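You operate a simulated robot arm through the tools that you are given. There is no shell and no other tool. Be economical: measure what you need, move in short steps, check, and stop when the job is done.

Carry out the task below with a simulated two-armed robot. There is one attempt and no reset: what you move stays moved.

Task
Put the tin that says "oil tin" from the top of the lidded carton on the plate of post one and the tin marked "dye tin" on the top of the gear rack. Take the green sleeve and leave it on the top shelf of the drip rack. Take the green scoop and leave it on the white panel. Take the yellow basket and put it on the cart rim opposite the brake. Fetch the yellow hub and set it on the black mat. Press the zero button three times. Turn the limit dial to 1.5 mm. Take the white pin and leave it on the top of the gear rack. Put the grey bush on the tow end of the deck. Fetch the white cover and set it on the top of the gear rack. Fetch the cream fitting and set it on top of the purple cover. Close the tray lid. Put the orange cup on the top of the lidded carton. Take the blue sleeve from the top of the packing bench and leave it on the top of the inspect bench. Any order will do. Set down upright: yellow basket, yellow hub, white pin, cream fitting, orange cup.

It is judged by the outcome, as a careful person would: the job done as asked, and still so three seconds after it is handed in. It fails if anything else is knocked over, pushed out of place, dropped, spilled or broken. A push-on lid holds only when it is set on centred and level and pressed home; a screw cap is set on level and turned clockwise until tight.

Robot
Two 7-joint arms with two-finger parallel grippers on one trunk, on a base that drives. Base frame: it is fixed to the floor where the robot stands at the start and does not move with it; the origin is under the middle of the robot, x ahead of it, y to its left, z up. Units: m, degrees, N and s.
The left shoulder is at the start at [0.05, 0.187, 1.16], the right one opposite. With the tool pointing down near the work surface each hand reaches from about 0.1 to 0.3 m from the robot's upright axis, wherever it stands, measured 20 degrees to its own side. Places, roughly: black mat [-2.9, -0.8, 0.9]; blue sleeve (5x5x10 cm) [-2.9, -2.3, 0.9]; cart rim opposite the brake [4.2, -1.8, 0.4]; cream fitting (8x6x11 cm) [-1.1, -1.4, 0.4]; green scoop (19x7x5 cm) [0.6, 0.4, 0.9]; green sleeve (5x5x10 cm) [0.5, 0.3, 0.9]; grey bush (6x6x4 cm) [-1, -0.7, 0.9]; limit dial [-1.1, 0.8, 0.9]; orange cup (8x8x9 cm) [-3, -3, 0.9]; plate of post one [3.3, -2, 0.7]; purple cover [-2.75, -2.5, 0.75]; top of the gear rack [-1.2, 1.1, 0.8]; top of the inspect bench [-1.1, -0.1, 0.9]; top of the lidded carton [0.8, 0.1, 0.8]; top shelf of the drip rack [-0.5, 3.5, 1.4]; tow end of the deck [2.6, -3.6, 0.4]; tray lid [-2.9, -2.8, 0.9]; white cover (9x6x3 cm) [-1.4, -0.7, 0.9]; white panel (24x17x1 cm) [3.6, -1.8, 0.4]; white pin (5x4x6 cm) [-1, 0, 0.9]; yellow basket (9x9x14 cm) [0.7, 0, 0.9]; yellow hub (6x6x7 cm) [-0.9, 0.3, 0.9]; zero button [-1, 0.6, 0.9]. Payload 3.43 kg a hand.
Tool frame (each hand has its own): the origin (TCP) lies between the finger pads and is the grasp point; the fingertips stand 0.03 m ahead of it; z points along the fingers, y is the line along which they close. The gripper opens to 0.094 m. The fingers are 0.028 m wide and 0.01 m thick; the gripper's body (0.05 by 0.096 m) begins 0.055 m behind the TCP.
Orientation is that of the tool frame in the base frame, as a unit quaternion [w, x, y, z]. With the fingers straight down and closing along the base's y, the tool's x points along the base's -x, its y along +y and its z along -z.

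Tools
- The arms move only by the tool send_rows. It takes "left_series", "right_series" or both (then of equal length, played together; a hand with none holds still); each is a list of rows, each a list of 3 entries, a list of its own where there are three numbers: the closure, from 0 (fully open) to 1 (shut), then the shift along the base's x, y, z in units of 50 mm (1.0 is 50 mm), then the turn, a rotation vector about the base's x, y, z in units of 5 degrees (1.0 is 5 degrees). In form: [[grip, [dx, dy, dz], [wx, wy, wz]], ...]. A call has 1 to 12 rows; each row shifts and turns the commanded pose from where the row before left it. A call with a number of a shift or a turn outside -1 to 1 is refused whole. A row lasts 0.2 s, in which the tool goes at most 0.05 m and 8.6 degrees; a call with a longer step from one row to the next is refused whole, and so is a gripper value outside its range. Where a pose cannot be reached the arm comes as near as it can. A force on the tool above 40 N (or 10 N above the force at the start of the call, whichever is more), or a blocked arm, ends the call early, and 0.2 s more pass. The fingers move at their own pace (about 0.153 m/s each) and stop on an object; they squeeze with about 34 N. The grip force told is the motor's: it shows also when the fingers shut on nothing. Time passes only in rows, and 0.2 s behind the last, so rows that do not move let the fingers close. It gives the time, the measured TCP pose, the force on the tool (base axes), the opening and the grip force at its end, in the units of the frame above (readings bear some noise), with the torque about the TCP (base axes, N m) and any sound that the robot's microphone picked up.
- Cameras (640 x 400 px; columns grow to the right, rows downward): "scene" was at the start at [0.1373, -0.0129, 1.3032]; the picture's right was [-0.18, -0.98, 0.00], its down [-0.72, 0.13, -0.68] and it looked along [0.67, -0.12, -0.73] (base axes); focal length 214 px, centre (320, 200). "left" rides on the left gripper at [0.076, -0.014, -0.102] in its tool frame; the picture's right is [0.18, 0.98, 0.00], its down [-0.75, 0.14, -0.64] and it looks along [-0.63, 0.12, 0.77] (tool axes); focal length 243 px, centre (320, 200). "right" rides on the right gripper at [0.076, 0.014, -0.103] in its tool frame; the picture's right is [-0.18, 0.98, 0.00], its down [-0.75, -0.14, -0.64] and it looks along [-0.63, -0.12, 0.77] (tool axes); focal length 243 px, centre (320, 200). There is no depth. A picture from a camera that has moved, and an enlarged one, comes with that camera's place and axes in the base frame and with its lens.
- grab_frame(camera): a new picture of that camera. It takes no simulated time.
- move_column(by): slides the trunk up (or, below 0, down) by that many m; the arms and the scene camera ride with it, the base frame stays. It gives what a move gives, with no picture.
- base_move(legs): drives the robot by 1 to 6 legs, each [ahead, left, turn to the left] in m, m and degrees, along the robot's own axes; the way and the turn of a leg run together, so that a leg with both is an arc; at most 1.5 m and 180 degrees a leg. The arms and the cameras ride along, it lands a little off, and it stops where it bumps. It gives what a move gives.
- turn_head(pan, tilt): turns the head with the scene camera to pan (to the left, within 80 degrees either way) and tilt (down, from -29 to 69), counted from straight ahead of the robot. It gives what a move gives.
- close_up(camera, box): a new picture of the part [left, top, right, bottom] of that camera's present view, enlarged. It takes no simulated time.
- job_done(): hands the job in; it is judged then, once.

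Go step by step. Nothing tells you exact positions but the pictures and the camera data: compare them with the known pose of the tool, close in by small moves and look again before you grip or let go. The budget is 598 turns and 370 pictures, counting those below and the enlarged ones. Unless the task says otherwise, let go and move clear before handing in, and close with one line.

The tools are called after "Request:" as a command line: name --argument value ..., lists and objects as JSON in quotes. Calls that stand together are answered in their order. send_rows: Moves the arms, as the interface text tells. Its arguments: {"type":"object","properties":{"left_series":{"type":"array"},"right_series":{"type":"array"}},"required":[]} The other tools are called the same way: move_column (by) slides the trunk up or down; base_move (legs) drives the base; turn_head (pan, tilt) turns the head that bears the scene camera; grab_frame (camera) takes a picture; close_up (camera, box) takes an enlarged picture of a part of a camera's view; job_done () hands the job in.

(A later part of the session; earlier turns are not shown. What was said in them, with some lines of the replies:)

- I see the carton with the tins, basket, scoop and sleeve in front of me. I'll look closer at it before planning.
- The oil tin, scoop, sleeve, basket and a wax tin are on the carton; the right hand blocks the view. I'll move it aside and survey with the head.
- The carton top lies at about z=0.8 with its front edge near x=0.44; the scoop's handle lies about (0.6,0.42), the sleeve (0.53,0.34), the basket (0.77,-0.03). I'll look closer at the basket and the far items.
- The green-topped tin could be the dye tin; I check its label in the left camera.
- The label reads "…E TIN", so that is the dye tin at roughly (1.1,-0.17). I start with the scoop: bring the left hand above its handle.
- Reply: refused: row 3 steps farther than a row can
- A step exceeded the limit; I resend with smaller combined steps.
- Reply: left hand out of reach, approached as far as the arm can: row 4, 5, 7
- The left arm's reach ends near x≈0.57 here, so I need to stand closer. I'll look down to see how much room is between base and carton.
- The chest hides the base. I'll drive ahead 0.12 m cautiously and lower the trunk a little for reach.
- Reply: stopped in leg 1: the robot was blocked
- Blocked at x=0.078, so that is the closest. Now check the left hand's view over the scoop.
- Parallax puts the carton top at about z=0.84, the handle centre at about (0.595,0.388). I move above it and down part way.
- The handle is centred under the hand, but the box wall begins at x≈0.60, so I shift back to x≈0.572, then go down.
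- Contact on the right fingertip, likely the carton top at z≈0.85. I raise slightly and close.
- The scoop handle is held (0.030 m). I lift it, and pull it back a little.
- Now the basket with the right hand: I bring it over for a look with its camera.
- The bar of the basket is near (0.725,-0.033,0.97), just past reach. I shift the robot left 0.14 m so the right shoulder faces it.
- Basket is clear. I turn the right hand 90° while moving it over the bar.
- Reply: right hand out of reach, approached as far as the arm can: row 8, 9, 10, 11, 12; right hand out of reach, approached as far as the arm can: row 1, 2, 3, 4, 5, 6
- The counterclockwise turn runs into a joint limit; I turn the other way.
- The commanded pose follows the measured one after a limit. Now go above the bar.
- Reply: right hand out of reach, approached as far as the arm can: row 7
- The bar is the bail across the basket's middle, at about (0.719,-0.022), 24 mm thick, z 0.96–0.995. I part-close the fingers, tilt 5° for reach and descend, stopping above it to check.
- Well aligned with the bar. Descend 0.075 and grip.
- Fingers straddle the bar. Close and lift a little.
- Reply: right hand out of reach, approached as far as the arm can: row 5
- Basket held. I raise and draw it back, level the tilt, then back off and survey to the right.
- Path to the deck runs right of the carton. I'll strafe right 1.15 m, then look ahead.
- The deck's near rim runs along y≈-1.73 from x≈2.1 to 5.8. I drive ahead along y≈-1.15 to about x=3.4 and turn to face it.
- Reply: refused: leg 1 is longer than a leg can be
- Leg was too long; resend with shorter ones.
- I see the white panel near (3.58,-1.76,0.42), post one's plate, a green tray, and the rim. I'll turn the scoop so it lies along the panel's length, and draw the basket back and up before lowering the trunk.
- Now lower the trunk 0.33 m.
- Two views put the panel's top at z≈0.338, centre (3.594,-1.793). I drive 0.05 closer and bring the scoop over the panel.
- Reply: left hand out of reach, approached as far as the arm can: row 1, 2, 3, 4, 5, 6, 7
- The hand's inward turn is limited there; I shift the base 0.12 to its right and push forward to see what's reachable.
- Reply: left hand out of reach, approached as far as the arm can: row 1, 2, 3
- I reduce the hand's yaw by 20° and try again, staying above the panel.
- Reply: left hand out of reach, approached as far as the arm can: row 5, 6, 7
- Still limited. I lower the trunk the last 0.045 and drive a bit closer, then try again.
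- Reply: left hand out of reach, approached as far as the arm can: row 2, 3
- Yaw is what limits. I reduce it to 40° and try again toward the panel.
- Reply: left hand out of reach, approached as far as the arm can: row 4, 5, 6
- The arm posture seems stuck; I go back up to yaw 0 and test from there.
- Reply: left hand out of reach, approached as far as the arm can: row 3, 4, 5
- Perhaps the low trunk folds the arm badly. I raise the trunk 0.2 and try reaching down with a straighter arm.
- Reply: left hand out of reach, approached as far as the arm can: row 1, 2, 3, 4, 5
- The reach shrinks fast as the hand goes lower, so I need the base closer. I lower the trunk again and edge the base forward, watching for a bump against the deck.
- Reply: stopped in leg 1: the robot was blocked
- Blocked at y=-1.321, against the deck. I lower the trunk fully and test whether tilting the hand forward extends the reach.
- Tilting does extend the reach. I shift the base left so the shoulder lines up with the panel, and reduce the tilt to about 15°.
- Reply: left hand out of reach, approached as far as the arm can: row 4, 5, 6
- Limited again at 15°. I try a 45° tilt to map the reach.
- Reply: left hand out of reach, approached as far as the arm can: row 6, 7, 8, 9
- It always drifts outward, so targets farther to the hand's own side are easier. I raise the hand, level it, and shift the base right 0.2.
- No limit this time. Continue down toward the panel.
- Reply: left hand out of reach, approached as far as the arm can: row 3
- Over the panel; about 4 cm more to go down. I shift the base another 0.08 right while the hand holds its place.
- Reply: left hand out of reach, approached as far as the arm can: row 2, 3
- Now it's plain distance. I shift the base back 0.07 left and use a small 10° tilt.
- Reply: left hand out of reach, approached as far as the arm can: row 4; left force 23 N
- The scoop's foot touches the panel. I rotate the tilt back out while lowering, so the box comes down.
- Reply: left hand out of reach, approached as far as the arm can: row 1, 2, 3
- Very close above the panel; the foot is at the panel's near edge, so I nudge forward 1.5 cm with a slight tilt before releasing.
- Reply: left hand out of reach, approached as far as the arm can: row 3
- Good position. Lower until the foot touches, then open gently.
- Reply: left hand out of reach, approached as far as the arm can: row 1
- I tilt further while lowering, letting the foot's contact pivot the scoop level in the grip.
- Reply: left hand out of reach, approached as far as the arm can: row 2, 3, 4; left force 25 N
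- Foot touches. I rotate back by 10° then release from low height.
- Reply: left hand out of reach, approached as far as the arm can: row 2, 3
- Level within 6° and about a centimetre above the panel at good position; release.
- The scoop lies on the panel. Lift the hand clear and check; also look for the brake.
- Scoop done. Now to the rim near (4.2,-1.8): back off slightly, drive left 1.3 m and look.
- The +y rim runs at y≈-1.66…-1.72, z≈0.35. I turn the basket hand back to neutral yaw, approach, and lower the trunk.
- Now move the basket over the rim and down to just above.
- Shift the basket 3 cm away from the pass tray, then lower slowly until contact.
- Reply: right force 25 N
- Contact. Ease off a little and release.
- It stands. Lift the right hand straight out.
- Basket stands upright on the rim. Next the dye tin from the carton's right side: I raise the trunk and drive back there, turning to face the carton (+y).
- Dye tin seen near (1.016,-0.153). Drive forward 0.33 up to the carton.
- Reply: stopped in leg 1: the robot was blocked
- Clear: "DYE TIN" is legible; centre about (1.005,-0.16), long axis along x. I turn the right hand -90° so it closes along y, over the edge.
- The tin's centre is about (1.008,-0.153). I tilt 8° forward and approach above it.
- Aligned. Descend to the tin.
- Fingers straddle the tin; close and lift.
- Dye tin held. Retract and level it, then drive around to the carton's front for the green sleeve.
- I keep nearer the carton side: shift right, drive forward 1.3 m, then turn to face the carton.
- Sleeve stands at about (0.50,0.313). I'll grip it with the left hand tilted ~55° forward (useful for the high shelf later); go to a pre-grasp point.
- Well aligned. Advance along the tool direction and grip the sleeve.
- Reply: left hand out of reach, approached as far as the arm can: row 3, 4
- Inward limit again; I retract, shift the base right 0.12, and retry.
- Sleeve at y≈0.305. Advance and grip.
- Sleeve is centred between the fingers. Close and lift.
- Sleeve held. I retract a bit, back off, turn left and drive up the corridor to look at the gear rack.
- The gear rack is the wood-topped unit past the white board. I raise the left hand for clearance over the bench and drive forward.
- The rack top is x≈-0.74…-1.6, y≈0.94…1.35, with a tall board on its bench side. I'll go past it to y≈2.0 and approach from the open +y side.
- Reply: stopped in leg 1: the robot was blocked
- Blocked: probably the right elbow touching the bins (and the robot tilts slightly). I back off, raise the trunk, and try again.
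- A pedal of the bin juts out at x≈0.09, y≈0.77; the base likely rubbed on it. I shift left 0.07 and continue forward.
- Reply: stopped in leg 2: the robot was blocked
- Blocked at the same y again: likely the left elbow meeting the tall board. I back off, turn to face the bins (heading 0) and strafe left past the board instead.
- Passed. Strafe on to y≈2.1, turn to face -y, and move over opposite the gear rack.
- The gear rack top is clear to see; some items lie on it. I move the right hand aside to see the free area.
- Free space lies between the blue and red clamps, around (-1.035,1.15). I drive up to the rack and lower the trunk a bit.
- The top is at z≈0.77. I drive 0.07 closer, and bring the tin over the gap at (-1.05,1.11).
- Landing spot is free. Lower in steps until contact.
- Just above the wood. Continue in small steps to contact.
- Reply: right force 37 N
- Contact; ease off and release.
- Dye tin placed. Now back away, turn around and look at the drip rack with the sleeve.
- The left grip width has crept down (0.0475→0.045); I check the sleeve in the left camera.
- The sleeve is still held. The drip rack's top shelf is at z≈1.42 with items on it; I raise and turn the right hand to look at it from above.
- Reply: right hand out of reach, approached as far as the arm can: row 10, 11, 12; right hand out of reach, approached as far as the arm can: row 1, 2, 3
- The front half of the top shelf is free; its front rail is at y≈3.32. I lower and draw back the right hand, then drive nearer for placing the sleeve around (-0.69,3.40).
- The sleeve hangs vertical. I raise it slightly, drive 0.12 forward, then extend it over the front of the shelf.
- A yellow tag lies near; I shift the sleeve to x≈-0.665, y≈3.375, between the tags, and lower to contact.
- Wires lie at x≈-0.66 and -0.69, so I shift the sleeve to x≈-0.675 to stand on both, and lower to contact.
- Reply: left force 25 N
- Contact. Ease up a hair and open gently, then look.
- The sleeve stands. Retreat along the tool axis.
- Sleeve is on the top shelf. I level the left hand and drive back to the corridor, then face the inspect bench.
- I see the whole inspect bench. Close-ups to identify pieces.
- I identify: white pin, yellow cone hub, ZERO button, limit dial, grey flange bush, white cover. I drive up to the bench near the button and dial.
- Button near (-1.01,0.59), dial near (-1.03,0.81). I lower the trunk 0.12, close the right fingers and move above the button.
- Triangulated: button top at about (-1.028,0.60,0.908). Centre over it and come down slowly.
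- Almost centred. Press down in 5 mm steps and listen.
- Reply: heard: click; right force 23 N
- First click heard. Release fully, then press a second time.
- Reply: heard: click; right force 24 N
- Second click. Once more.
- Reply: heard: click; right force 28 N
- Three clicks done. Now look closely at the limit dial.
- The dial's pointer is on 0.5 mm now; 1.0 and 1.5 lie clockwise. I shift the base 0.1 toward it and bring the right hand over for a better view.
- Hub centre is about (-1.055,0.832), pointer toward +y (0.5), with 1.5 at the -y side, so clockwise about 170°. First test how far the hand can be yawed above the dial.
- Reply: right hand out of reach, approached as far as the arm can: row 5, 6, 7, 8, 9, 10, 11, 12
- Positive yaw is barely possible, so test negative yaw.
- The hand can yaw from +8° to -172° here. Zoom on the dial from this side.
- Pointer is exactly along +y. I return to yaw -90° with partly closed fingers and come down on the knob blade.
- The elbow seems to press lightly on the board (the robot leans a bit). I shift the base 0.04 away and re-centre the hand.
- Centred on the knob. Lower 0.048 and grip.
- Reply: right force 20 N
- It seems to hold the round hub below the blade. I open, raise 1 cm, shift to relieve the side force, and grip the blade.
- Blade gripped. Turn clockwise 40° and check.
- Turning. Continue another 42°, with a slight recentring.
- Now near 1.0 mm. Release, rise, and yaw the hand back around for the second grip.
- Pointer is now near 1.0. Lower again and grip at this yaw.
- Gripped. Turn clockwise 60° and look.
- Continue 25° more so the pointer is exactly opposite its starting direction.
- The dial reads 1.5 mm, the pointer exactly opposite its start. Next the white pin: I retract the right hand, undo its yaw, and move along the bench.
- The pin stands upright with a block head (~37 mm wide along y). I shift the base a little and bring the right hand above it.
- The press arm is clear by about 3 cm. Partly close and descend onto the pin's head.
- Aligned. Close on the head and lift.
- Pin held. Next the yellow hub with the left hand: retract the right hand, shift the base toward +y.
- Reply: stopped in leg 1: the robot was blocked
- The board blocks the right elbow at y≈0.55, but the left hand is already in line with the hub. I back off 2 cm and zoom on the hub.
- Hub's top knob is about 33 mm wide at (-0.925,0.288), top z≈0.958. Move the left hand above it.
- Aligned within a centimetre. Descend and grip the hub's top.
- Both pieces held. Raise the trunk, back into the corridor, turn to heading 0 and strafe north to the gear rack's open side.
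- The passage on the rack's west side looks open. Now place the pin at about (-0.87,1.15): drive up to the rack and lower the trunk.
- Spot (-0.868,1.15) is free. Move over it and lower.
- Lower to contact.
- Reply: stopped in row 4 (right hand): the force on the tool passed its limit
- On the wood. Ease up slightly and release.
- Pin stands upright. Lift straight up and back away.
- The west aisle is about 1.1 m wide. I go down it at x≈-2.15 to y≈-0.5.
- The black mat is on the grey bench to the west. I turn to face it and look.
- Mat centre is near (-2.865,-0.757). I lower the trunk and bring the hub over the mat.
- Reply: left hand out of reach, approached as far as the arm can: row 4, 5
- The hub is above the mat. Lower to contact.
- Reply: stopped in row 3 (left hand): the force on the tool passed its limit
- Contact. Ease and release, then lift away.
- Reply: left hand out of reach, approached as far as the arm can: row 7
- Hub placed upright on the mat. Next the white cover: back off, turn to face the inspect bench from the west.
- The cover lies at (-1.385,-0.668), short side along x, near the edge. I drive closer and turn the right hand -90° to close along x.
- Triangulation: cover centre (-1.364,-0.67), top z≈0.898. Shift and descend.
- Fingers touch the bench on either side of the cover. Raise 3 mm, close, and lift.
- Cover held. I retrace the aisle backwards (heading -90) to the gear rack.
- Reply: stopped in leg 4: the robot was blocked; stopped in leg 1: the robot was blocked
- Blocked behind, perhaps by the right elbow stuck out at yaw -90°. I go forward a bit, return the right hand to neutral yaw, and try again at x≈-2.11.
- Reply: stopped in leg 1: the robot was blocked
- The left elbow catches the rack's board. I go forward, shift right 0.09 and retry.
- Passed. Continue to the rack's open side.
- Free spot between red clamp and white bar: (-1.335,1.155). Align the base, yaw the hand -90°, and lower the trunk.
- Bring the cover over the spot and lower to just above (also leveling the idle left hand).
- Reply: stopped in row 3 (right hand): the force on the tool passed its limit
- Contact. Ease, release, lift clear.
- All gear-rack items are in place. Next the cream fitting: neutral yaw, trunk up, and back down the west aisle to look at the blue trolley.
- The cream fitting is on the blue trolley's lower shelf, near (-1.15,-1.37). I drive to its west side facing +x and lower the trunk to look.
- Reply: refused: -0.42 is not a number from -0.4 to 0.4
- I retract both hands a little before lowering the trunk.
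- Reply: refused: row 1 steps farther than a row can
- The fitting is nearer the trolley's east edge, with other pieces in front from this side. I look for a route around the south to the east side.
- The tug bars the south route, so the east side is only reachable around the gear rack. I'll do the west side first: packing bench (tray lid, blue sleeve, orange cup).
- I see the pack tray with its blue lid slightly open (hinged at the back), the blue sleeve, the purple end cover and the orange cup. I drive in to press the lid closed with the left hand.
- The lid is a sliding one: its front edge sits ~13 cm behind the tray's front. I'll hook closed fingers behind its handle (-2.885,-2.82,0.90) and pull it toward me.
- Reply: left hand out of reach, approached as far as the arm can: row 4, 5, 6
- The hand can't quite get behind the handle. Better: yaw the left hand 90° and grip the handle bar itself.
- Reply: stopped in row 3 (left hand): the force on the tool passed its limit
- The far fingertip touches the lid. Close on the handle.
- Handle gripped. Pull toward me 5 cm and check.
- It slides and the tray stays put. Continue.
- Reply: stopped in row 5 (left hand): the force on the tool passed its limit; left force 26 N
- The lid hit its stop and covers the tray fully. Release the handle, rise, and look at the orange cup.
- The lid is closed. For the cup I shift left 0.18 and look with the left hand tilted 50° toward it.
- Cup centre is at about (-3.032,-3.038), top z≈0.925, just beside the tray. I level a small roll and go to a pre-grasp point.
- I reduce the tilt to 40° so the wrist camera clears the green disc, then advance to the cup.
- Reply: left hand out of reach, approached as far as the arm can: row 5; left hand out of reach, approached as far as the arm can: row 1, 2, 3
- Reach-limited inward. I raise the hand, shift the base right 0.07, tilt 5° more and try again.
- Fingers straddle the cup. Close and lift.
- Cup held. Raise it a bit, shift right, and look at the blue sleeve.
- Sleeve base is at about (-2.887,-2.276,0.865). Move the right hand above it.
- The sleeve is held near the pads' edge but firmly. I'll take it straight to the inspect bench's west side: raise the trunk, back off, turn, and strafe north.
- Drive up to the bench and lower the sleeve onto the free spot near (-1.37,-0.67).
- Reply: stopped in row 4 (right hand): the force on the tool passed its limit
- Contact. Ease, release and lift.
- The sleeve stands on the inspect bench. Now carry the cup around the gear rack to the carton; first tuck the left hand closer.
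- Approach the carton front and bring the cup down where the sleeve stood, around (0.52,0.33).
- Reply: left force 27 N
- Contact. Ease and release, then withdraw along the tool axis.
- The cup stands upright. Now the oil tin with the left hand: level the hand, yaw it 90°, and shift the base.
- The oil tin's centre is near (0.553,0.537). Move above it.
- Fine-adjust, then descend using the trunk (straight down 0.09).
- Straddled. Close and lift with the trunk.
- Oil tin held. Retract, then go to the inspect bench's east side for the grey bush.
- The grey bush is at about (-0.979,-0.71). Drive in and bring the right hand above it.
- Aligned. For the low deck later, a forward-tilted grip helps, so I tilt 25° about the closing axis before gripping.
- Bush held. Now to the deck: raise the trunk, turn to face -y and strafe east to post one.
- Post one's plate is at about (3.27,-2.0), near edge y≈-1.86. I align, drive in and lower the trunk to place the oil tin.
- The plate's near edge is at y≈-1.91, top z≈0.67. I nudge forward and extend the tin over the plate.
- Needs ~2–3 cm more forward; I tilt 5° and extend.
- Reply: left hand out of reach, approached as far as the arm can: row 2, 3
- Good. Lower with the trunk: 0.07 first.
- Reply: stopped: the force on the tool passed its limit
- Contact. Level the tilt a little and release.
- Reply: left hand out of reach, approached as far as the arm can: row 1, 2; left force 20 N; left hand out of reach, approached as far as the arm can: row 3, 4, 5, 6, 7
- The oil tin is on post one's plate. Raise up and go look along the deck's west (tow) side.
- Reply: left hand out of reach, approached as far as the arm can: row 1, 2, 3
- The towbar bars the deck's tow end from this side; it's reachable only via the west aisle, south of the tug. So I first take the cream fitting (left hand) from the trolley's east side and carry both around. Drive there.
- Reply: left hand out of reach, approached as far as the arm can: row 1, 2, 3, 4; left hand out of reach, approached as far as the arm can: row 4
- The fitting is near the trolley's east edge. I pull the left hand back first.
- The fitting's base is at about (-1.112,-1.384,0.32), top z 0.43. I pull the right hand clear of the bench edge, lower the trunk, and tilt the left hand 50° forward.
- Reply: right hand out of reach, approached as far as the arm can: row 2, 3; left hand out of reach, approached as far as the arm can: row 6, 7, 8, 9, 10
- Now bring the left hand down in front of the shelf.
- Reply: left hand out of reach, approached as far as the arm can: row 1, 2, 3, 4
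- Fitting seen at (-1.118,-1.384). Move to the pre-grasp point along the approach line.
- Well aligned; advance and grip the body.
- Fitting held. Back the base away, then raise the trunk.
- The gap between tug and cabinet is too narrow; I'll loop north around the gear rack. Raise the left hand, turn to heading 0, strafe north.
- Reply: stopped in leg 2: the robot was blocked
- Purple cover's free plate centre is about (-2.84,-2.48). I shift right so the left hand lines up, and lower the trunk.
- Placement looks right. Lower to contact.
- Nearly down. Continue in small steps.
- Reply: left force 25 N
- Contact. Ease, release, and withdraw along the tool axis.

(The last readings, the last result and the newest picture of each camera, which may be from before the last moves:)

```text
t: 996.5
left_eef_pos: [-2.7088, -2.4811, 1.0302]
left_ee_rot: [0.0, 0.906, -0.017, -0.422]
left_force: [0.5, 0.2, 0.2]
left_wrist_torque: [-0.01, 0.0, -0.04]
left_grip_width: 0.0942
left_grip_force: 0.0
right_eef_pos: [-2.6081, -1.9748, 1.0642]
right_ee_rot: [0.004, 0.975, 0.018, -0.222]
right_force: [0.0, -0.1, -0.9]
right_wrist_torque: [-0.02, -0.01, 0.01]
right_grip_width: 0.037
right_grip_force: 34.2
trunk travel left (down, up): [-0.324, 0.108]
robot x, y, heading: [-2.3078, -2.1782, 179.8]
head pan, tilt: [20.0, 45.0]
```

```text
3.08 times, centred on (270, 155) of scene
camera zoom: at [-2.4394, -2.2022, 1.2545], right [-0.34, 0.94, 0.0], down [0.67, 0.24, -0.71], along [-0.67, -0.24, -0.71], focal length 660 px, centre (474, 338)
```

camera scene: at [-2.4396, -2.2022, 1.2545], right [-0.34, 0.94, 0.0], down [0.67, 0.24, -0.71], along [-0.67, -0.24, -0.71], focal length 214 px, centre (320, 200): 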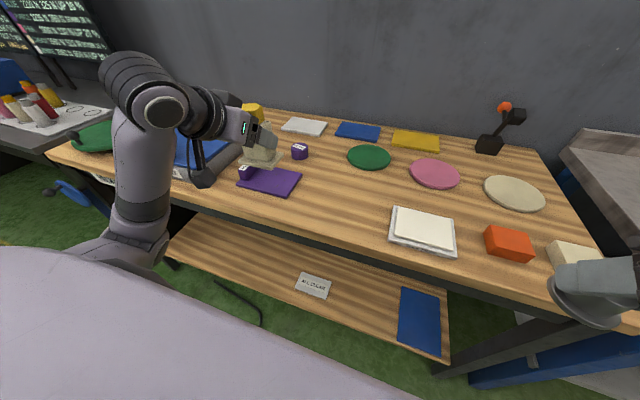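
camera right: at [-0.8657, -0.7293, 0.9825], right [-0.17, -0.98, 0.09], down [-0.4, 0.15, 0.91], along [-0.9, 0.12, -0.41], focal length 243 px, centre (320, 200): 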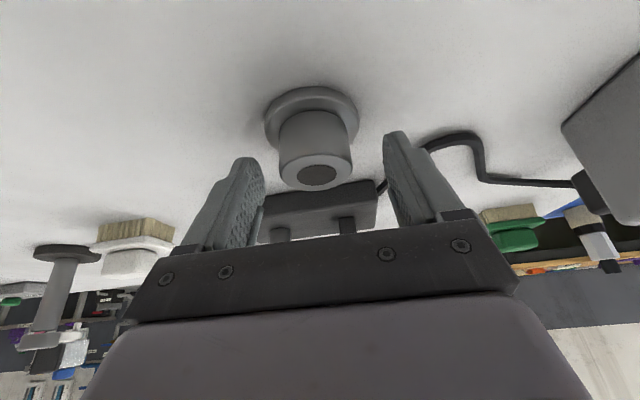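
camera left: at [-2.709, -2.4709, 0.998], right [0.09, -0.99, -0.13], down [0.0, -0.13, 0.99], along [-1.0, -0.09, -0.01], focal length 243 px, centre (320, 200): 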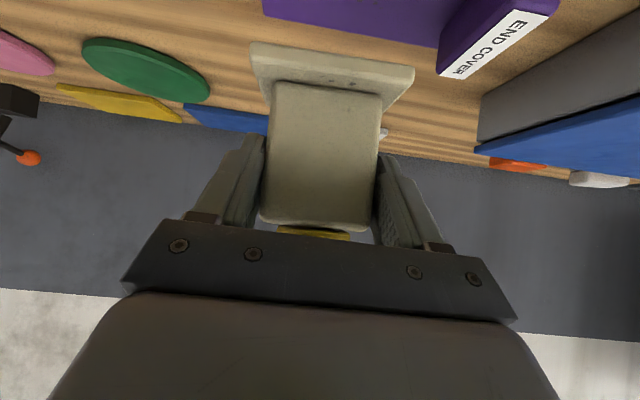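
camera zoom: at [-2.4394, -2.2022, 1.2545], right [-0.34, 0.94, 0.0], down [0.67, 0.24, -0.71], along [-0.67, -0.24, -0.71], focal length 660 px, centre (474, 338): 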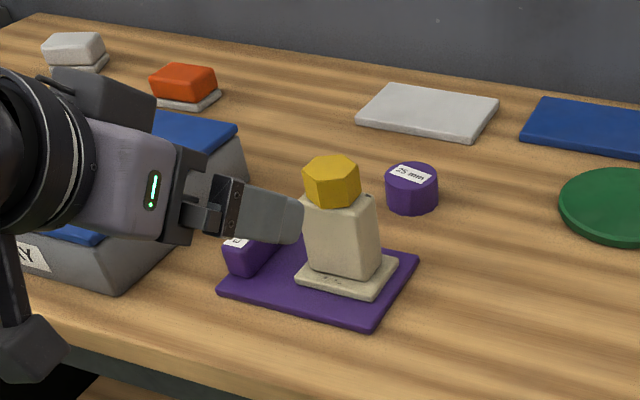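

The cream fitting stands on the purple cover. Now the last item: the bush to the tow end. Level the left hand, back off, face south and look.

Request:
send_rows --left_series '[[0, [0.3, 0, 0.5], [0, -1, 0]], [0, [0.3, 0, 0.5], [0, -1, 0]], [0, [0, 0, 0], [0, -1, 0]], [0, [0, 0, 0], [0, -1, 0]], [0, [0, 0, 0], [0, -1, 0]], [0, [0, 0, 0], [0, -1, 0]], [0, [0, 0, 0], [0, -1, 0]], [0, [0, 0, 0], [0, -1, 0]], [0, [0, 0, 0], [0, -1, 0]], [0, [0, 0, 0], [0, -1, 0]]]'

Request:
move_column --by 0.1

Request:
base_move --legs '[[-0.2, 0, 0], [0, 0, 90]]'

Request:
turn_head --pan 30 --tilt 20

Request:
grab_frame --camera "scene"

```text
t: 998.7
left_eef_pos: [-2.6819, -2.4821, 1.0796]
left_ee_rot: [-0.006, 1.0, -0.014, 0.001]
left_force: [-0.4, 0.7, -0.2]
left_wrist_torque: [-0.01, -0.04, 0.0]
left_grip_width: 0.0939
left_grip_force: 0.0
right_eef_pos: [-2.6072, -1.9757, 1.0645]
right_ee_rot: [0.005, 0.975, 0.018, -0.221]
right_force: [-0.1, -0.2, -1.5]
right_wrist_torque: [-0.01, 0.01, 0.02]
right_grip_width: 0.0375
right_grip_force: 34.1
trunk travel left (down, up): [-0.324, 0.108]
robot x, y, heading: [-2.3071, -2.174, 179.7]
head pan, tilt: [20.0, 45.0]
```

```text
t: 1000.0
left_eef_pos: [-2.6816, -2.482, 1.1796]
left_ee_rot: [-0.007, 1.0, -0.017, 0.001]
left_force: [-0.4, -0.2, -0.1]
left_wrist_torque: [0.0, 0.02, -0.02]
left_grip_width: 0.0941
left_grip_force: 0.0
right_eef_pos: [-2.6075, -1.9763, 1.1641]
right_ee_rot: [0.006, 0.975, 0.018, -0.221]
right_force: [-0.2, 0.1, -1.6]
right_wrist_torque: [-0.01, -0.02, -0.01]
right_grip_width: 0.037
right_grip_force: 33.9
trunk travel left (down, up): [-0.424, 0.008]
robot x, y, heading: [-2.3069, -2.1777, 179.9]
head pan, tilt: [20.0, 45.0]
```

```text
t: 1005.4
left_eef_pos: [-1.8021, -2.5556, 1.1809]
left_ee_rot: [-0.005, 0.72, 0.694, -0.004]
left_force: [0.0, 1.0, -0.1]
left_wrist_torque: [-0.01, 0.0, 0.02]
left_grip_width: 0.094
left_grip_force: 0.0
right_eef_pos: [-2.3075, -2.4787, 1.164]
right_ee_rot: [0.159, 0.678, 0.701, -0.154]
right_force: [-0.5, 0.0, -0.8]
right_wrist_torque: [0.02, 0.04, 0.01]
right_grip_width: 0.0372
right_grip_force: 33.6
trunk travel left (down, up): [-0.424, 0.008]
robot x, y, heading: [-2.1036, -2.1784, -90.6]
head pan, tilt: [20.0, 45.0]
```

```text
t: 1006.3
left_eef_pos: [-1.804, -2.5557, 1.1798]
left_ee_rot: [-0.005, 0.72, 0.694, -0.004]
left_force: [-0.1, 0.8, 0.4]
left_wrist_torque: [0.01, 0.02, -0.02]
left_grip_width: 0.0938
left_grip_force: 0.0
right_eef_pos: [-2.3075, -2.4775, 1.1647]
right_ee_rot: [0.16, 0.678, 0.701, -0.153]
right_force: [0.6, 0.4, -1.7]
right_wrist_torque: [0.02, 0.0, -0.01]
right_grip_width: 0.0377
right_grip_force: 34.2
trunk travel left (down, up): [-0.424, 0.008]
robot x, y, heading: [-2.1063, -2.1786, -90.7]
head pan, tilt: [30.0, 20.0]
```

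```text
78 pictures are left
camera scene: at [-2.0606, -2.3151, 1.3931], right [-0.87, -0.49, 0.0], down [-0.17, 0.3, -0.94], along [0.46, -0.82, -0.34], focal length 214 px, centre (320, 200)
```

scene: 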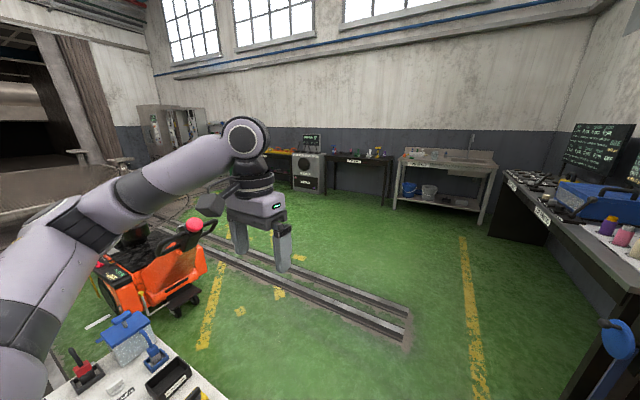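

Open floor to the south; rails with an end near (-2.05,-3.6). I drive forward and look at the rails closer.

Request:
base_move --legs '[[0.6, 0, 0.7]]'

Request:
turn_head --pan 20 --tilt 40

Request:
grab_frame --camera "scene"

```text
t: 1009.7
left_eef_pos: [-1.7969, -3.1398, 1.1803]
left_ee_rot: [-0.006, 0.713, 0.701, -0.004]
left_force: [-0.8, -0.2, -0.2]
left_wrist_torque: [0.01, -0.01, 0.0]
left_grip_width: 0.0942
left_grip_force: 0.1
right_eef_pos: [-2.3039, -3.0729, 1.1652]
right_ee_rot: [0.16, 0.673, 0.706, -0.152]
right_force: [-0.9, 0.0, -1.5]
right_wrist_torque: [-0.01, -0.04, -0.02]
right_grip_width: 0.0372
right_grip_force: 33.9
trunk travel left (down, up): [-0.424, 0.008]
robot x, y, heading: [-2.1079, -2.7686, -89.5]
head pan, tilt: [30.0, 20.0]
```

```text
t: 1010.5
left_eef_pos: [-1.7979, -3.1405, 1.1802]
left_ee_rot: [-0.005, 0.713, 0.701, -0.005]
left_force: [-0.5, -0.1, -0.3]
left_wrist_torque: [0.02, 0.0, 0.03]
left_grip_width: 0.0938
left_grip_force: 0.0
right_eef_pos: [-2.3029, -3.0731, 1.165]
right_ee_rot: [0.161, 0.672, 0.706, -0.153]
right_force: [-0.4, -0.5, -0.6]
right_wrist_torque: [0.02, -0.03, -0.02]
right_grip_width: 0.0372
right_grip_force: 34.0
trunk travel left (down, up): [-0.424, 0.008]
robot x, y, heading: [-2.1029, -2.7663, -89.5]
head pan, tilt: [20.0, 40.0]
```

```text
77 pictures are left
camera scene: at [-2.076, -2.9046, 1.3618], right [-0.94, -0.35, 0.0], down [-0.22, 0.6, -0.77], along [0.27, -0.72, -0.64], focal length 214 px, centre (320, 200)
```

scene: 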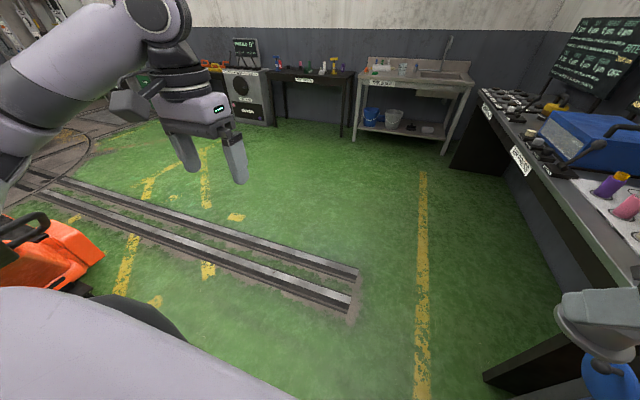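

The rails look low. I try to drive across near their end.

Request:
base_move --legs '[[0.75, -0.1, 0], [0.65, 0, 0]]'

```text
t: 1017.8
left_eef_pos: [-1.8917, -4.5476, 1.1802]
left_ee_rot: [-0.005, 0.716, 0.698, -0.004]
left_force: [0.5, -0.1, 0.2]
left_wrist_torque: [0.01, 0.0, -0.01]
left_grip_width: 0.094
left_grip_force: 0.0
right_eef_pos: [-2.3984, -4.4755, 1.1651]
right_ee_rot: [0.16, 0.676, 0.703, -0.153]
right_force: [-1.2, -0.2, -0.2]
right_wrist_torque: [0.01, 0.0, -0.01]
right_grip_width: 0.0373
right_grip_force: 34.4
trunk travel left (down, up): [-0.424, 0.008]
robot x, y, heading: [-2.2002, -4.1735, -90.1]
head pan, tilt: [20.0, 40.0]
```

Crossed. Turn east and drive along y≈-4.15 toward the deck's tow end.

Request:
base_move --legs '[[0, 0, 90], [1.4, 0, 0], [1.4, 0, 0], [0.8, 0, 0]]'

Request:
turn_head --pan 10 --tilt 30

Request:
grab_frame --camera "scene"

```text
t: 1039.3
left_eef_pos: [1.7821, -3.6559, 1.1807]
left_ee_rot: [-0.001, -0.009, 1.0, -0.007]
left_force: [0.5, -0.1, -0.5]
left_wrist_torque: [0.0, -0.02, 0.01]
left_grip_width: 0.0942
left_grip_force: 0.0
right_eef_pos: [1.7345, -4.1653, 1.1644]
right_ee_rot: [0.222, -0.042, 0.974, 0.01]
right_force: [0.5, -0.1, -0.5]
right_wrist_torque: [0.02, -0.01, 0.0]
right_grip_width: 0.0373
right_grip_force: 34.3
trunk travel left (down, up): [-0.424, 0.008]
robot x, y, heading: [1.4252, -3.9799, 2.5]
head pan, tilt: [20.0, 40.0]
```

```text
t: 1040.0
left_eef_pos: [1.7823, -3.6559, 1.1797]
left_ee_rot: [0.0, -0.009, 1.0, -0.006]
left_force: [-0.4, -0.1, -0.1]
left_wrist_torque: [0.01, 0.03, -0.02]
left_grip_width: 0.0939
left_grip_force: 0.1
right_eef_pos: [1.7338, -4.1641, 1.1651]
right_ee_rot: [0.222, -0.042, 0.974, 0.011]
right_force: [0.2, -0.1, -0.7]
right_wrist_torque: [-0.01, 0.03, 0.0]
right_grip_width: 0.0371
right_grip_force: 33.7
trunk travel left (down, up): [-0.424, 0.008]
robot x, y, heading: [1.4194, -3.9842, 2.7]
head pan, tilt: [10.0, 30.0]
```

```text
76 pictures are left
camera scene: at [1.5687, -3.9554, 1.3771], right [0.22, -0.98, 0.0], down [-0.49, -0.11, -0.87], along [0.84, 0.19, -0.5], focal length 214 px, centre (320, 200)
```

scene: 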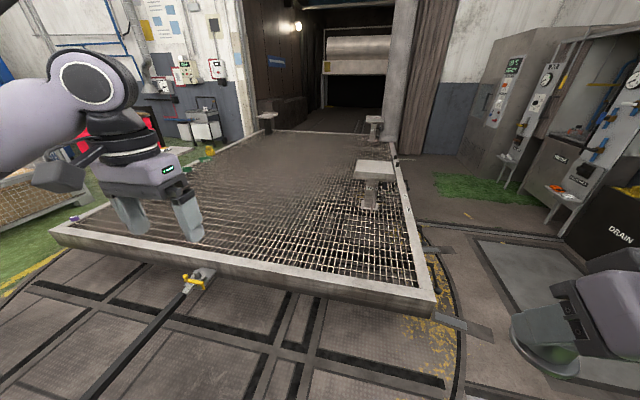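

I'm at the tow end; target around (2.5,-3.7). Align in front of it and lower the trunk.

Request:
base_move --legs '[[0.35, 0.52, -2.7]]'

Request:
turn_head --pan -10 --tilt 45

Request:
grab_frame --camera "scene"

```text
t: 1043.6
left_eef_pos: [2.1379, -3.1392, 1.1803]
left_ee_rot: [-0.001, 0.009, 1.0, -0.007]
left_force: [0.5, 0.6, -0.3]
left_wrist_torque: [-0.04, 0.0, 0.0]
left_grip_width: 0.094
left_grip_force: 0.1
right_eef_pos: [2.0696, -3.6473, 1.1647]
right_ee_rot: [0.221, -0.024, 0.975, 0.005]
right_force: [0.7, 0.3, -1.0]
right_wrist_torque: [-0.01, -0.02, 0.01]
right_grip_width: 0.0373
right_grip_force: 33.7
trunk travel left (down, up): [-0.424, 0.008]
robot x, y, heading: [1.7653, -3.4468, 0.3]
head pan, tilt: [10.0, 30.0]
```

```text
t: 1044.4
left_eef_pos: [2.1382, -3.1399, 1.1811]
left_ee_rot: [0.0, 0.01, 1.0, -0.007]
left_force: [-0.4, 0.4, -0.2]
left_wrist_torque: [0.0, 0.01, 0.02]
left_grip_width: 0.0941
left_grip_force: 0.1
right_eef_pos: [2.0705, -3.6468, 1.1651]
right_ee_rot: [0.222, -0.024, 0.975, 0.006]
right_force: [-0.2, -0.1, -0.7]
right_wrist_torque: [0.01, 0.0, -0.01]
right_grip_width: 0.0373
right_grip_force: 34.3
trunk travel left (down, up): [-0.424, 0.008]
robot x, y, heading: [1.7662, -3.4498, 0.5]
head pan, tilt: [-10.0, 45.0]
```

```text
75 pictures are left
camera scene: at [1.9041, -3.4614, 1.3546], right [-0.17, -0.99, 0.0], down [-0.7, 0.12, -0.71], along [0.7, -0.12, -0.71], focal length 214 px, centre (320, 200)
```

scene: 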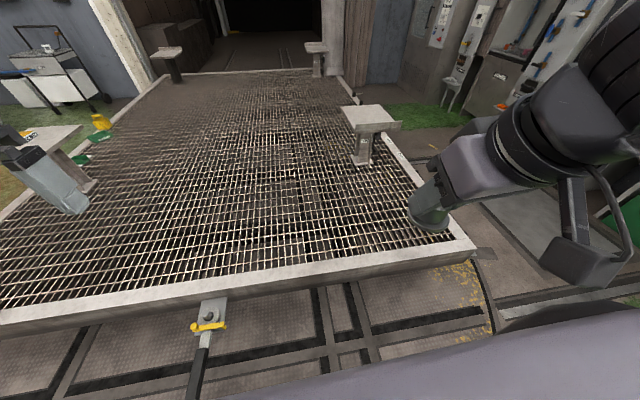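

Drive forward to the rim and lower the trunk.

Request:
base_move --legs '[[0.19, 0, 0]]'

Request:
move_column --by -0.4

Request:
send_rows --right_series '[[1, [0.6, -0.15, -0.7], [0, 0, 0]], [1, [0.6, -0.15, -0.7], [0, 0, 0]], [1, [0.6, -0.15, -0.7], [0, 0, 0]], [1, [0.6, -0.15, -0.7], [0, 0, 0]], [1, [0.5, -0.15, -0.8], [0, 0, 0]], [1, [0.3, 0, -0.8], [0, 0, 0]], [1, [0, 0, 0], [0, 0, 0]]]'

Request:
turn_head --pan -20 --tilt 50

Request:
grab_frame --camera "scene"

```text
t: 1045.9
left_eef_pos: [2.3253, -3.1394, 1.1796]
left_ee_rot: [-0.002, 0.01, 1.0, -0.007]
left_force: [-0.1, -0.4, 0.2]
left_wrist_torque: [-0.01, 0.0, 0.02]
left_grip_width: 0.0938
left_grip_force: 0.0
right_eef_pos: [2.2572, -3.6447, 1.1645]
right_ee_rot: [0.221, -0.024, 0.975, 0.006]
right_force: [-0.1, -0.3, -1.5]
right_wrist_torque: [-0.02, 0.02, 0.03]
right_grip_width: 0.0372
right_grip_force: 33.7
trunk travel left (down, up): [-0.424, 0.008]
robot x, y, heading: [1.9547, -3.4518, 0.6]
head pan, tilt: [-10.0, 45.0]
```

```text
t: 1049.8
left_eef_pos: [2.3246, -3.1399, 0.78]
left_ee_rot: [0.0, 0.009, 1.0, -0.007]
left_force: [-0.3, 0.2, -1.0]
left_wrist_torque: [0.01, 0.04, 0.0]
left_grip_width: 0.0939
left_grip_force: 0.2
right_eef_pos: [2.2574, -3.6465, 0.7647]
right_ee_rot: [0.222, -0.024, 0.975, 0.006]
right_force: [0.2, 0.0, -1.6]
right_wrist_torque: [-0.02, 0.0, -0.03]
right_grip_width: 0.037
right_grip_force: 34.3
trunk travel left (down, up): [-0.024, 0.408]
robot x, y, heading: [1.9535, -3.4493, 0.5]
head pan, tilt: [-10.0, 45.0]
```

```text
t: 1051.4
left_eef_pos: [2.3249, -3.1387, 0.7805]
left_ee_rot: [0.0, 0.01, 1.0, -0.008]
left_force: [-0.7, -0.4, -0.3]
left_wrist_torque: [-0.01, 0.06, -0.03]
left_grip_width: 0.0937
left_grip_force: 0.1
right_eef_pos: [2.4164, -3.6819, 0.5457]
right_ee_rot: [0.221, -0.023, 0.975, 0.005]
right_force: [-0.4, 0.8, -1.3]
right_wrist_torque: [-0.01, 0.01, 0.01]
right_grip_width: 0.037
right_grip_force: 33.7
trunk travel left (down, up): [-0.024, 0.408]
robot x, y, heading: [1.9517, -3.4485, 0.2]
head pan, tilt: [-10.0, 45.0]
```

```text
t: 1052.1
left_eef_pos: [2.3266, -3.1402, 0.7813]
left_ee_rot: [0.0, 0.009, 1.0, -0.008]
left_force: [0.5, 0.0, -0.5]
left_wrist_torque: [0.04, 0.01, 0.0]
left_grip_width: 0.0941
left_grip_force: 0.0
right_eef_pos: [2.4176, -3.6817, 0.5464]
right_ee_rot: [0.221, -0.024, 0.975, 0.007]
right_force: [0.1, -0.1, -0.5]
right_wrist_torque: [0.01, 0.02, -0.01]
right_grip_width: 0.037
right_grip_force: 33.8
trunk travel left (down, up): [-0.024, 0.408]
robot x, y, heading: [1.9528, -3.451, 0.4]
head pan, tilt: [-20.0, 50.0]
```

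```text
74 pictures are left
camera scene: at [2.0838, -3.4726, 0.9476], right [-0.34, -0.94, 0.0], down [-0.72, 0.26, -0.64], along [0.61, -0.22, -0.77], focal length 214 px, centre (320, 200)
```

scene: 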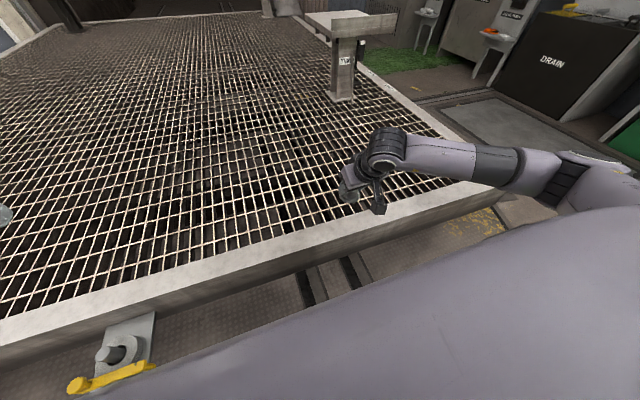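

Request:
close_up --camera "scene" --box '[260, 110, 460, 240]'

Request:
grab_frame --camera "right"

```text
3.08 times, centred on (360, 175) of scene
camera zoom: at [2.0838, -3.4726, 0.9476], right [-0.34, -0.94, 0.0], down [-0.72, 0.26, -0.64], along [0.61, -0.22, -0.77], focal length 660 px, centre (197, 277)
```

zoom: 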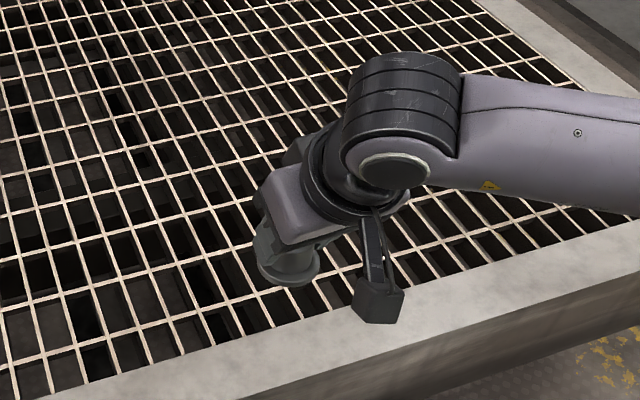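

```text
72 pictures are left
camera right: at [2.3026, -3.6726, 0.606], right [0.12, 0.99, 0.08], down [0.41, -0.12, 0.9], along [0.91, -0.07, -0.42], focal length 243 px, centre (320, 200)
```

right: 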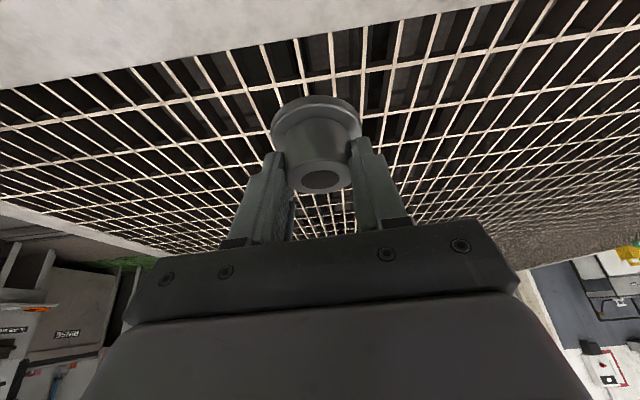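

Grid bars are ~3.6 cm apart, so the 6 cm flange will bridge two. Lower at (2.47,-3.676) to contact.

Request:
send_rows --right_series '[[1, [0.5, 0.1, -0.5], [0, 0, 0]], [1, [0.5, 0, -0.5], [0, 0, 0]], [1, [0, 0, -0.6], [0, 0, 0]], [1, [0, 0, -0.5], [0, 0, 0]], [1, [0, 0, -0.2], [0, 0, 0]], [1, [0, 0, -0.15], [0, 0, 0]], [1, [0, 0, 0], [0, 0, 0]]]'

Request:
grab_frame --camera "right"

Request:
close_up --camera "scene" --box '[280, 120, 440, 240]'

```text
t: 1053.7
left_eef_pos: [2.3261, -3.1385, 0.7813]
left_ee_rot: [0.0, 0.009, 1.0, -0.006]
left_force: [0.1, 0.1, 0.6]
left_wrist_torque: [0.02, 0.0, 0.0]
left_grip_width: 0.0939
left_grip_force: 0.0
right_eef_pos: [2.4659, -3.6772, 0.4236]
right_ee_rot: [0.222, -0.024, 0.975, 0.006]
right_force: [-0.1, -0.6, 0.4]
right_wrist_torque: [0.02, 0.0, -0.02]
right_grip_width: 0.0373
right_grip_force: 34.5
trunk travel left (down, up): [-0.024, 0.408]
robot x, y, heading: [1.9518, -3.446, 0.3]
head pan, tilt: [-20.0, 50.0]
```

```text
71 pictures are left
camera right: at [2.3522, -3.6687, 0.4828], right [0.12, 0.99, 0.08], down [0.41, -0.12, 0.9], along [0.9, -0.07, -0.42], focal length 243 px, centre (320, 200)
```

right: 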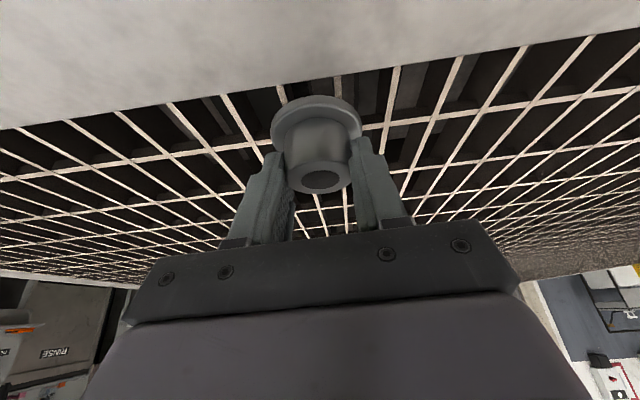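

```text
3.33 times, centred on (360, 180) of scene
camera zoom: at [2.0838, -3.4726, 0.9476], right [-0.34, -0.94, 0.0], down [-0.72, 0.26, -0.64], along [0.61, -0.22, -0.77], focal length 715 px, centre (187, 267)
```

zoom: 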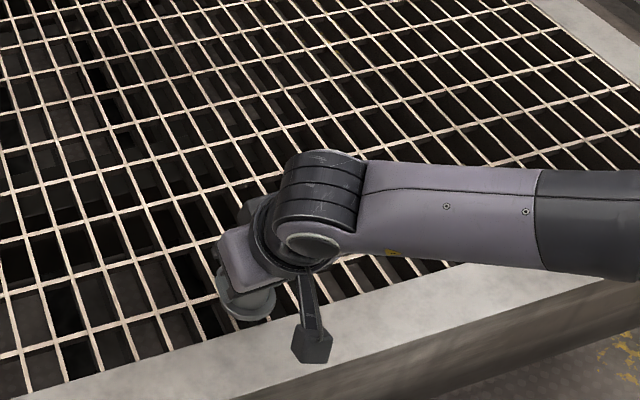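

Request:
send_rows --right_series '[[1, [0, 0, -0.2], [0, 0, 0]], [1, [0, 0, -0.12], [0, 0, 0]], [1, [0, 0, -0.12], [0, 0, 0]], [1, [0, 0, -0.12], [0, 0, 0]], [1, [0, 0, -0.12], [0, 0, 0]], [1, [0, 0, 0], [0, 0, 0]]]'

```text
t: 1054.8
left_eef_pos: [2.326, -3.138, 0.7806]
left_ee_rot: [-0.001, 0.01, 1.0, -0.007]
left_force: [0.9, 0.2, 0.1]
left_wrist_torque: [0.02, -0.01, 0.01]
left_grip_width: 0.094
left_grip_force: 0.1
right_eef_pos: [2.4715, -3.6768, 0.3996]
right_ee_rot: [0.229, -0.022, 0.973, 0.008]
right_force: [-0.9, 0.9, 13.0]
right_wrist_torque: [-0.12, 0.3, -0.01]
right_grip_width: 0.0374
right_grip_force: 34.0
trunk travel left (down, up): [-0.024, 0.408]
robot x, y, heading: [1.9526, -3.449, 0.7]
head pan, tilt: [-20.0, 50.0]
stopped in row 5 (right hand): the force on the tool passed its limit (the readings are from after the stop); the commanded pose is now the measured one
```

Contact at z≈0.40. Ease, release and withdraw.

Request:
send_rows --right_series '[[1, [0, 0, 0.05], [0, 0, 0]], [0.5, [0, 0, 0], [0, 0, 0]], [0.3, [0, 0, 0], [0, 0, 0]], [0.2, [0, 0, 0], [0, 0, 0]], [0.2, [-0.15, 0, 0.35], [0, 0, 0]], [0.1, [-0.4, 0, 0.8], [0, 0, 0]], [0, [-0.5, 0, 0.8], [0, 0, 0]], [0, [-0.5, 0, 0.8], [0, 0, 0]], [0, [-0.5, 0, 0.8], [0, 0, 0]], [0, [0, 0, 0], [0, 0, 0]]]'

Request:
close_up --camera "scene" --box '[260, 110, 460, 240]'

Request:
grab_frame --camera "right"

```text
t: 1057.0
left_eef_pos: [2.3254, -3.1387, 0.7797]
left_ee_rot: [-0.001, 0.011, 1.0, -0.007]
left_force: [0.2, -1.3, -0.1]
left_wrist_torque: [0.0, 0.01, 0.01]
left_grip_width: 0.094
left_grip_force: 0.0
right_eef_pos: [2.3674, -3.6777, 0.5744]
right_ee_rot: [0.227, -0.022, 0.974, 0.008]
right_force: [-0.1, 0.1, 0.7]
right_wrist_torque: [-0.03, -0.01, -0.01]
right_grip_width: 0.094
right_grip_force: 0.0
trunk travel left (down, up): [-0.024, 0.408]
robot x, y, heading: [1.9497, -3.4487, 0.3]
head pan, tilt: [-20.0, 50.0]
```

```text
3.08 times, centred on (360, 175) of scene
camera zoom: at [2.0836, -3.4727, 0.9476], right [-0.34, -0.94, 0.0], down [-0.72, 0.26, -0.64], along [0.61, -0.22, -0.77], focal length 660 px, centre (197, 277)
```

zoom: 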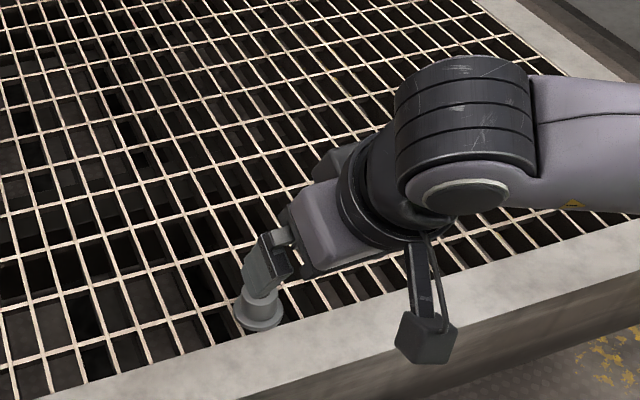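

```text
68 pictures are left
camera right: at [2.2524, -3.669, 0.6337], right [0.12, 0.99, 0.09], down [0.4, -0.13, 0.91], along [0.91, -0.07, -0.41], focal length 243 px, centre (320, 200)
```

right: 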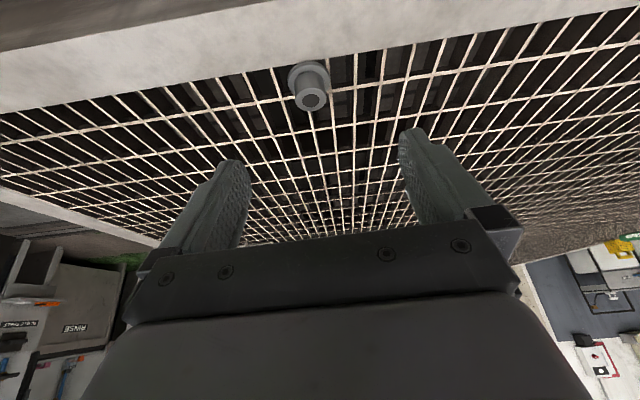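

The bush sits level on the tow end. I raise up and check the deck's rims for the brake, to confirm the basket's side.

Request:
send_rows --right_series '[[0, [-0.5, 0, 0.5], [0, 0, 0]], [0, [-0.5, 0, 0.5], [0, 0, 0]]]'

Request:
move_column --by 0.4

Request:
turn_head --pan -25 --tilt 25

Request:
grab_frame --camera "scene"

Request:
turn_head --pan 15 --tilt 20

Request:
grab_frame --camera "scene"

```text
t: 1057.6
left_eef_pos: [2.3258, -3.1394, 0.7808]
left_ee_rot: [0.0, 0.011, 1.0, -0.007]
left_force: [0.1, -1.0, 0.7]
left_wrist_torque: [-0.01, 0.01, -0.01]
left_grip_width: 0.0939
left_grip_force: 0.0
right_eef_pos: [2.3175, -3.6761, 0.6259]
right_ee_rot: [0.225, -0.023, 0.974, 0.007]
right_force: [1.0, -0.1, 0.2]
right_wrist_torque: [0.0, 0.01, 0.02]
right_grip_width: 0.094
right_grip_force: 0.1
trunk travel left (down, up): [-0.024, 0.408]
robot x, y, heading: [1.955, -3.446, 0.2]
head pan, tilt: [-20.0, 50.0]
```

```text
t: 1061.5
left_eef_pos: [2.3247, -3.1389, 1.1799]
left_ee_rot: [0.0, 0.01, 1.0, -0.006]
left_force: [0.3, 0.1, -1.0]
left_wrist_torque: [0.02, -0.02, 0.02]
left_grip_width: 0.0938
left_grip_force: 0.0
right_eef_pos: [2.32, -3.676, 1.0267]
right_ee_rot: [0.227, -0.022, 0.974, 0.007]
right_force: [0.2, 0.9, 0.5]
right_wrist_torque: [0.0, -0.02, 0.03]
right_grip_width: 0.094
right_grip_force: 0.1
trunk travel left (down, up): [-0.424, 0.008]
robot x, y, heading: [1.9537, -3.4497, 0.5]
head pan, tilt: [-20.0, 50.0]
```

```text
t: 1062.3
left_eef_pos: [2.3247, -3.1401, 1.1802]
left_ee_rot: [0.001, 0.01, 1.0, -0.007]
left_force: [-0.1, 0.8, -0.5]
left_wrist_torque: [0.05, 0.0, -0.01]
left_grip_width: 0.0941
left_grip_force: 0.1
right_eef_pos: [2.3183, -3.6771, 1.0257]
right_ee_rot: [0.227, -0.022, 0.974, 0.008]
right_force: [-0.9, 0.0, 0.5]
right_wrist_torque: [0.02, 0.03, 0.02]
right_grip_width: 0.0941
right_grip_force: 0.0
trunk travel left (down, up): [-0.424, 0.008]
robot x, y, heading: [1.9536, -3.4475, 0.3]
head pan, tilt: [-25.0, 25.0]
```

```text
67 pictures are left
camera scene: at [2.0948, -3.4852, 1.385], right [-0.42, -0.91, 0.0], down [-0.38, 0.18, -0.91], along [0.82, -0.38, -0.42], focal length 214 px, centre (320, 200)
```

scene: 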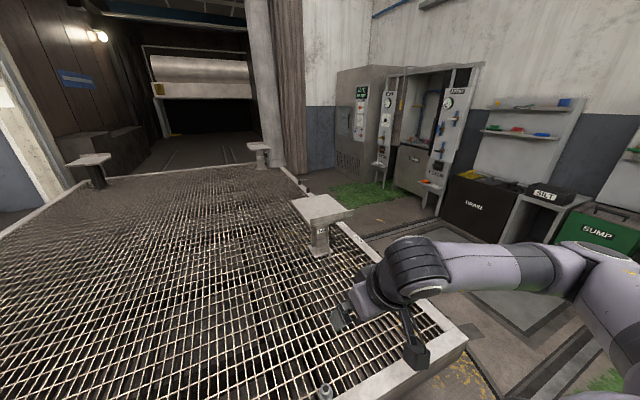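

```text
t: 1063.4
left_eef_pos: [2.3249, -3.1397, 1.1811]
left_ee_rot: [-0.001, 0.01, 1.0, -0.008]
left_force: [0.7, -0.1, 0.0]
left_wrist_torque: [0.02, -0.01, 0.03]
left_grip_width: 0.094
left_grip_force: 0.0
right_eef_pos: [2.3183, -3.6761, 1.0258]
right_ee_rot: [0.226, -0.023, 0.974, 0.008]
right_force: [-0.5, -0.3, -0.7]
right_wrist_torque: [0.0, -0.02, -0.02]
right_grip_width: 0.0942
right_grip_force: 0.0
trunk travel left (down, up): [-0.424, 0.008]
robot x, y, heading: [1.9516, -3.4453, 0.4]
head pan, tilt: [15.0, 20.0]
```

```text
66 pictures are left
camera scene: at [2.1009, -3.4222, 1.3932], right [0.26, -0.96, 0.0], down [-0.33, -0.09, -0.94], along [0.91, 0.25, -0.34], focal length 214 px, centre (320, 200)
```

scene: 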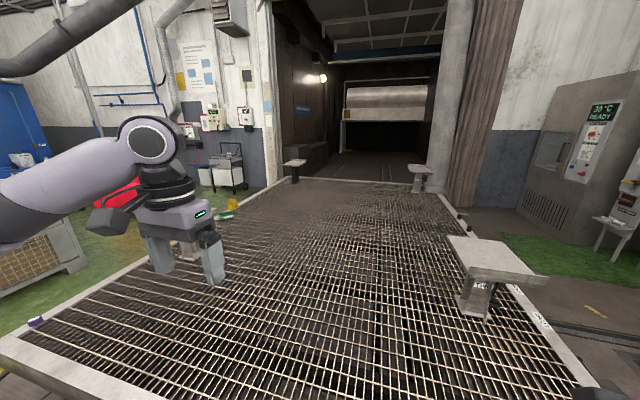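

Request:
close_up --camera "scene" --box '[430, 180, 590, 380]'

Request:
close_up --camera "scene" --box '[150, 170, 310, 270]'

```text
2.00 times, centred on (510, 280) of scene
camera zoom: at [2.1009, -3.4222, 1.3932], right [0.26, -0.96, 0.0], down [-0.33, -0.09, -0.94], along [0.91, 0.25, -0.34], focal length 429 px, centre (-60, 40)
```

zoom: 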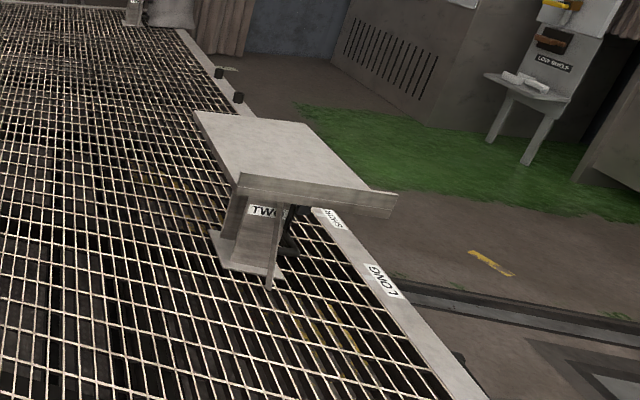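

```text
4.00 times, centred on (230, 220) of scene
camera zoom: at [2.1009, -3.4222, 1.3932], right [0.26, -0.96, 0.0], down [-0.33, -0.09, -0.94], along [0.91, 0.25, -0.34], focal length 858 px, centre (680, 120)
```

zoom: 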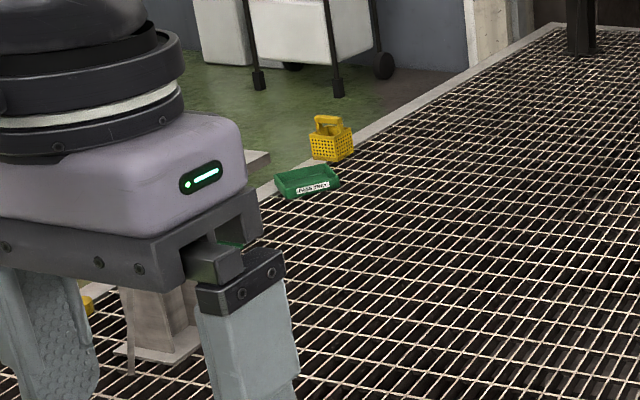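

Request:
job_done

```text
The job is handed in.
```

All fifteen parts of the job were carried out as asked, and the job has been handed in with both hands empty and clear; no result has come back.
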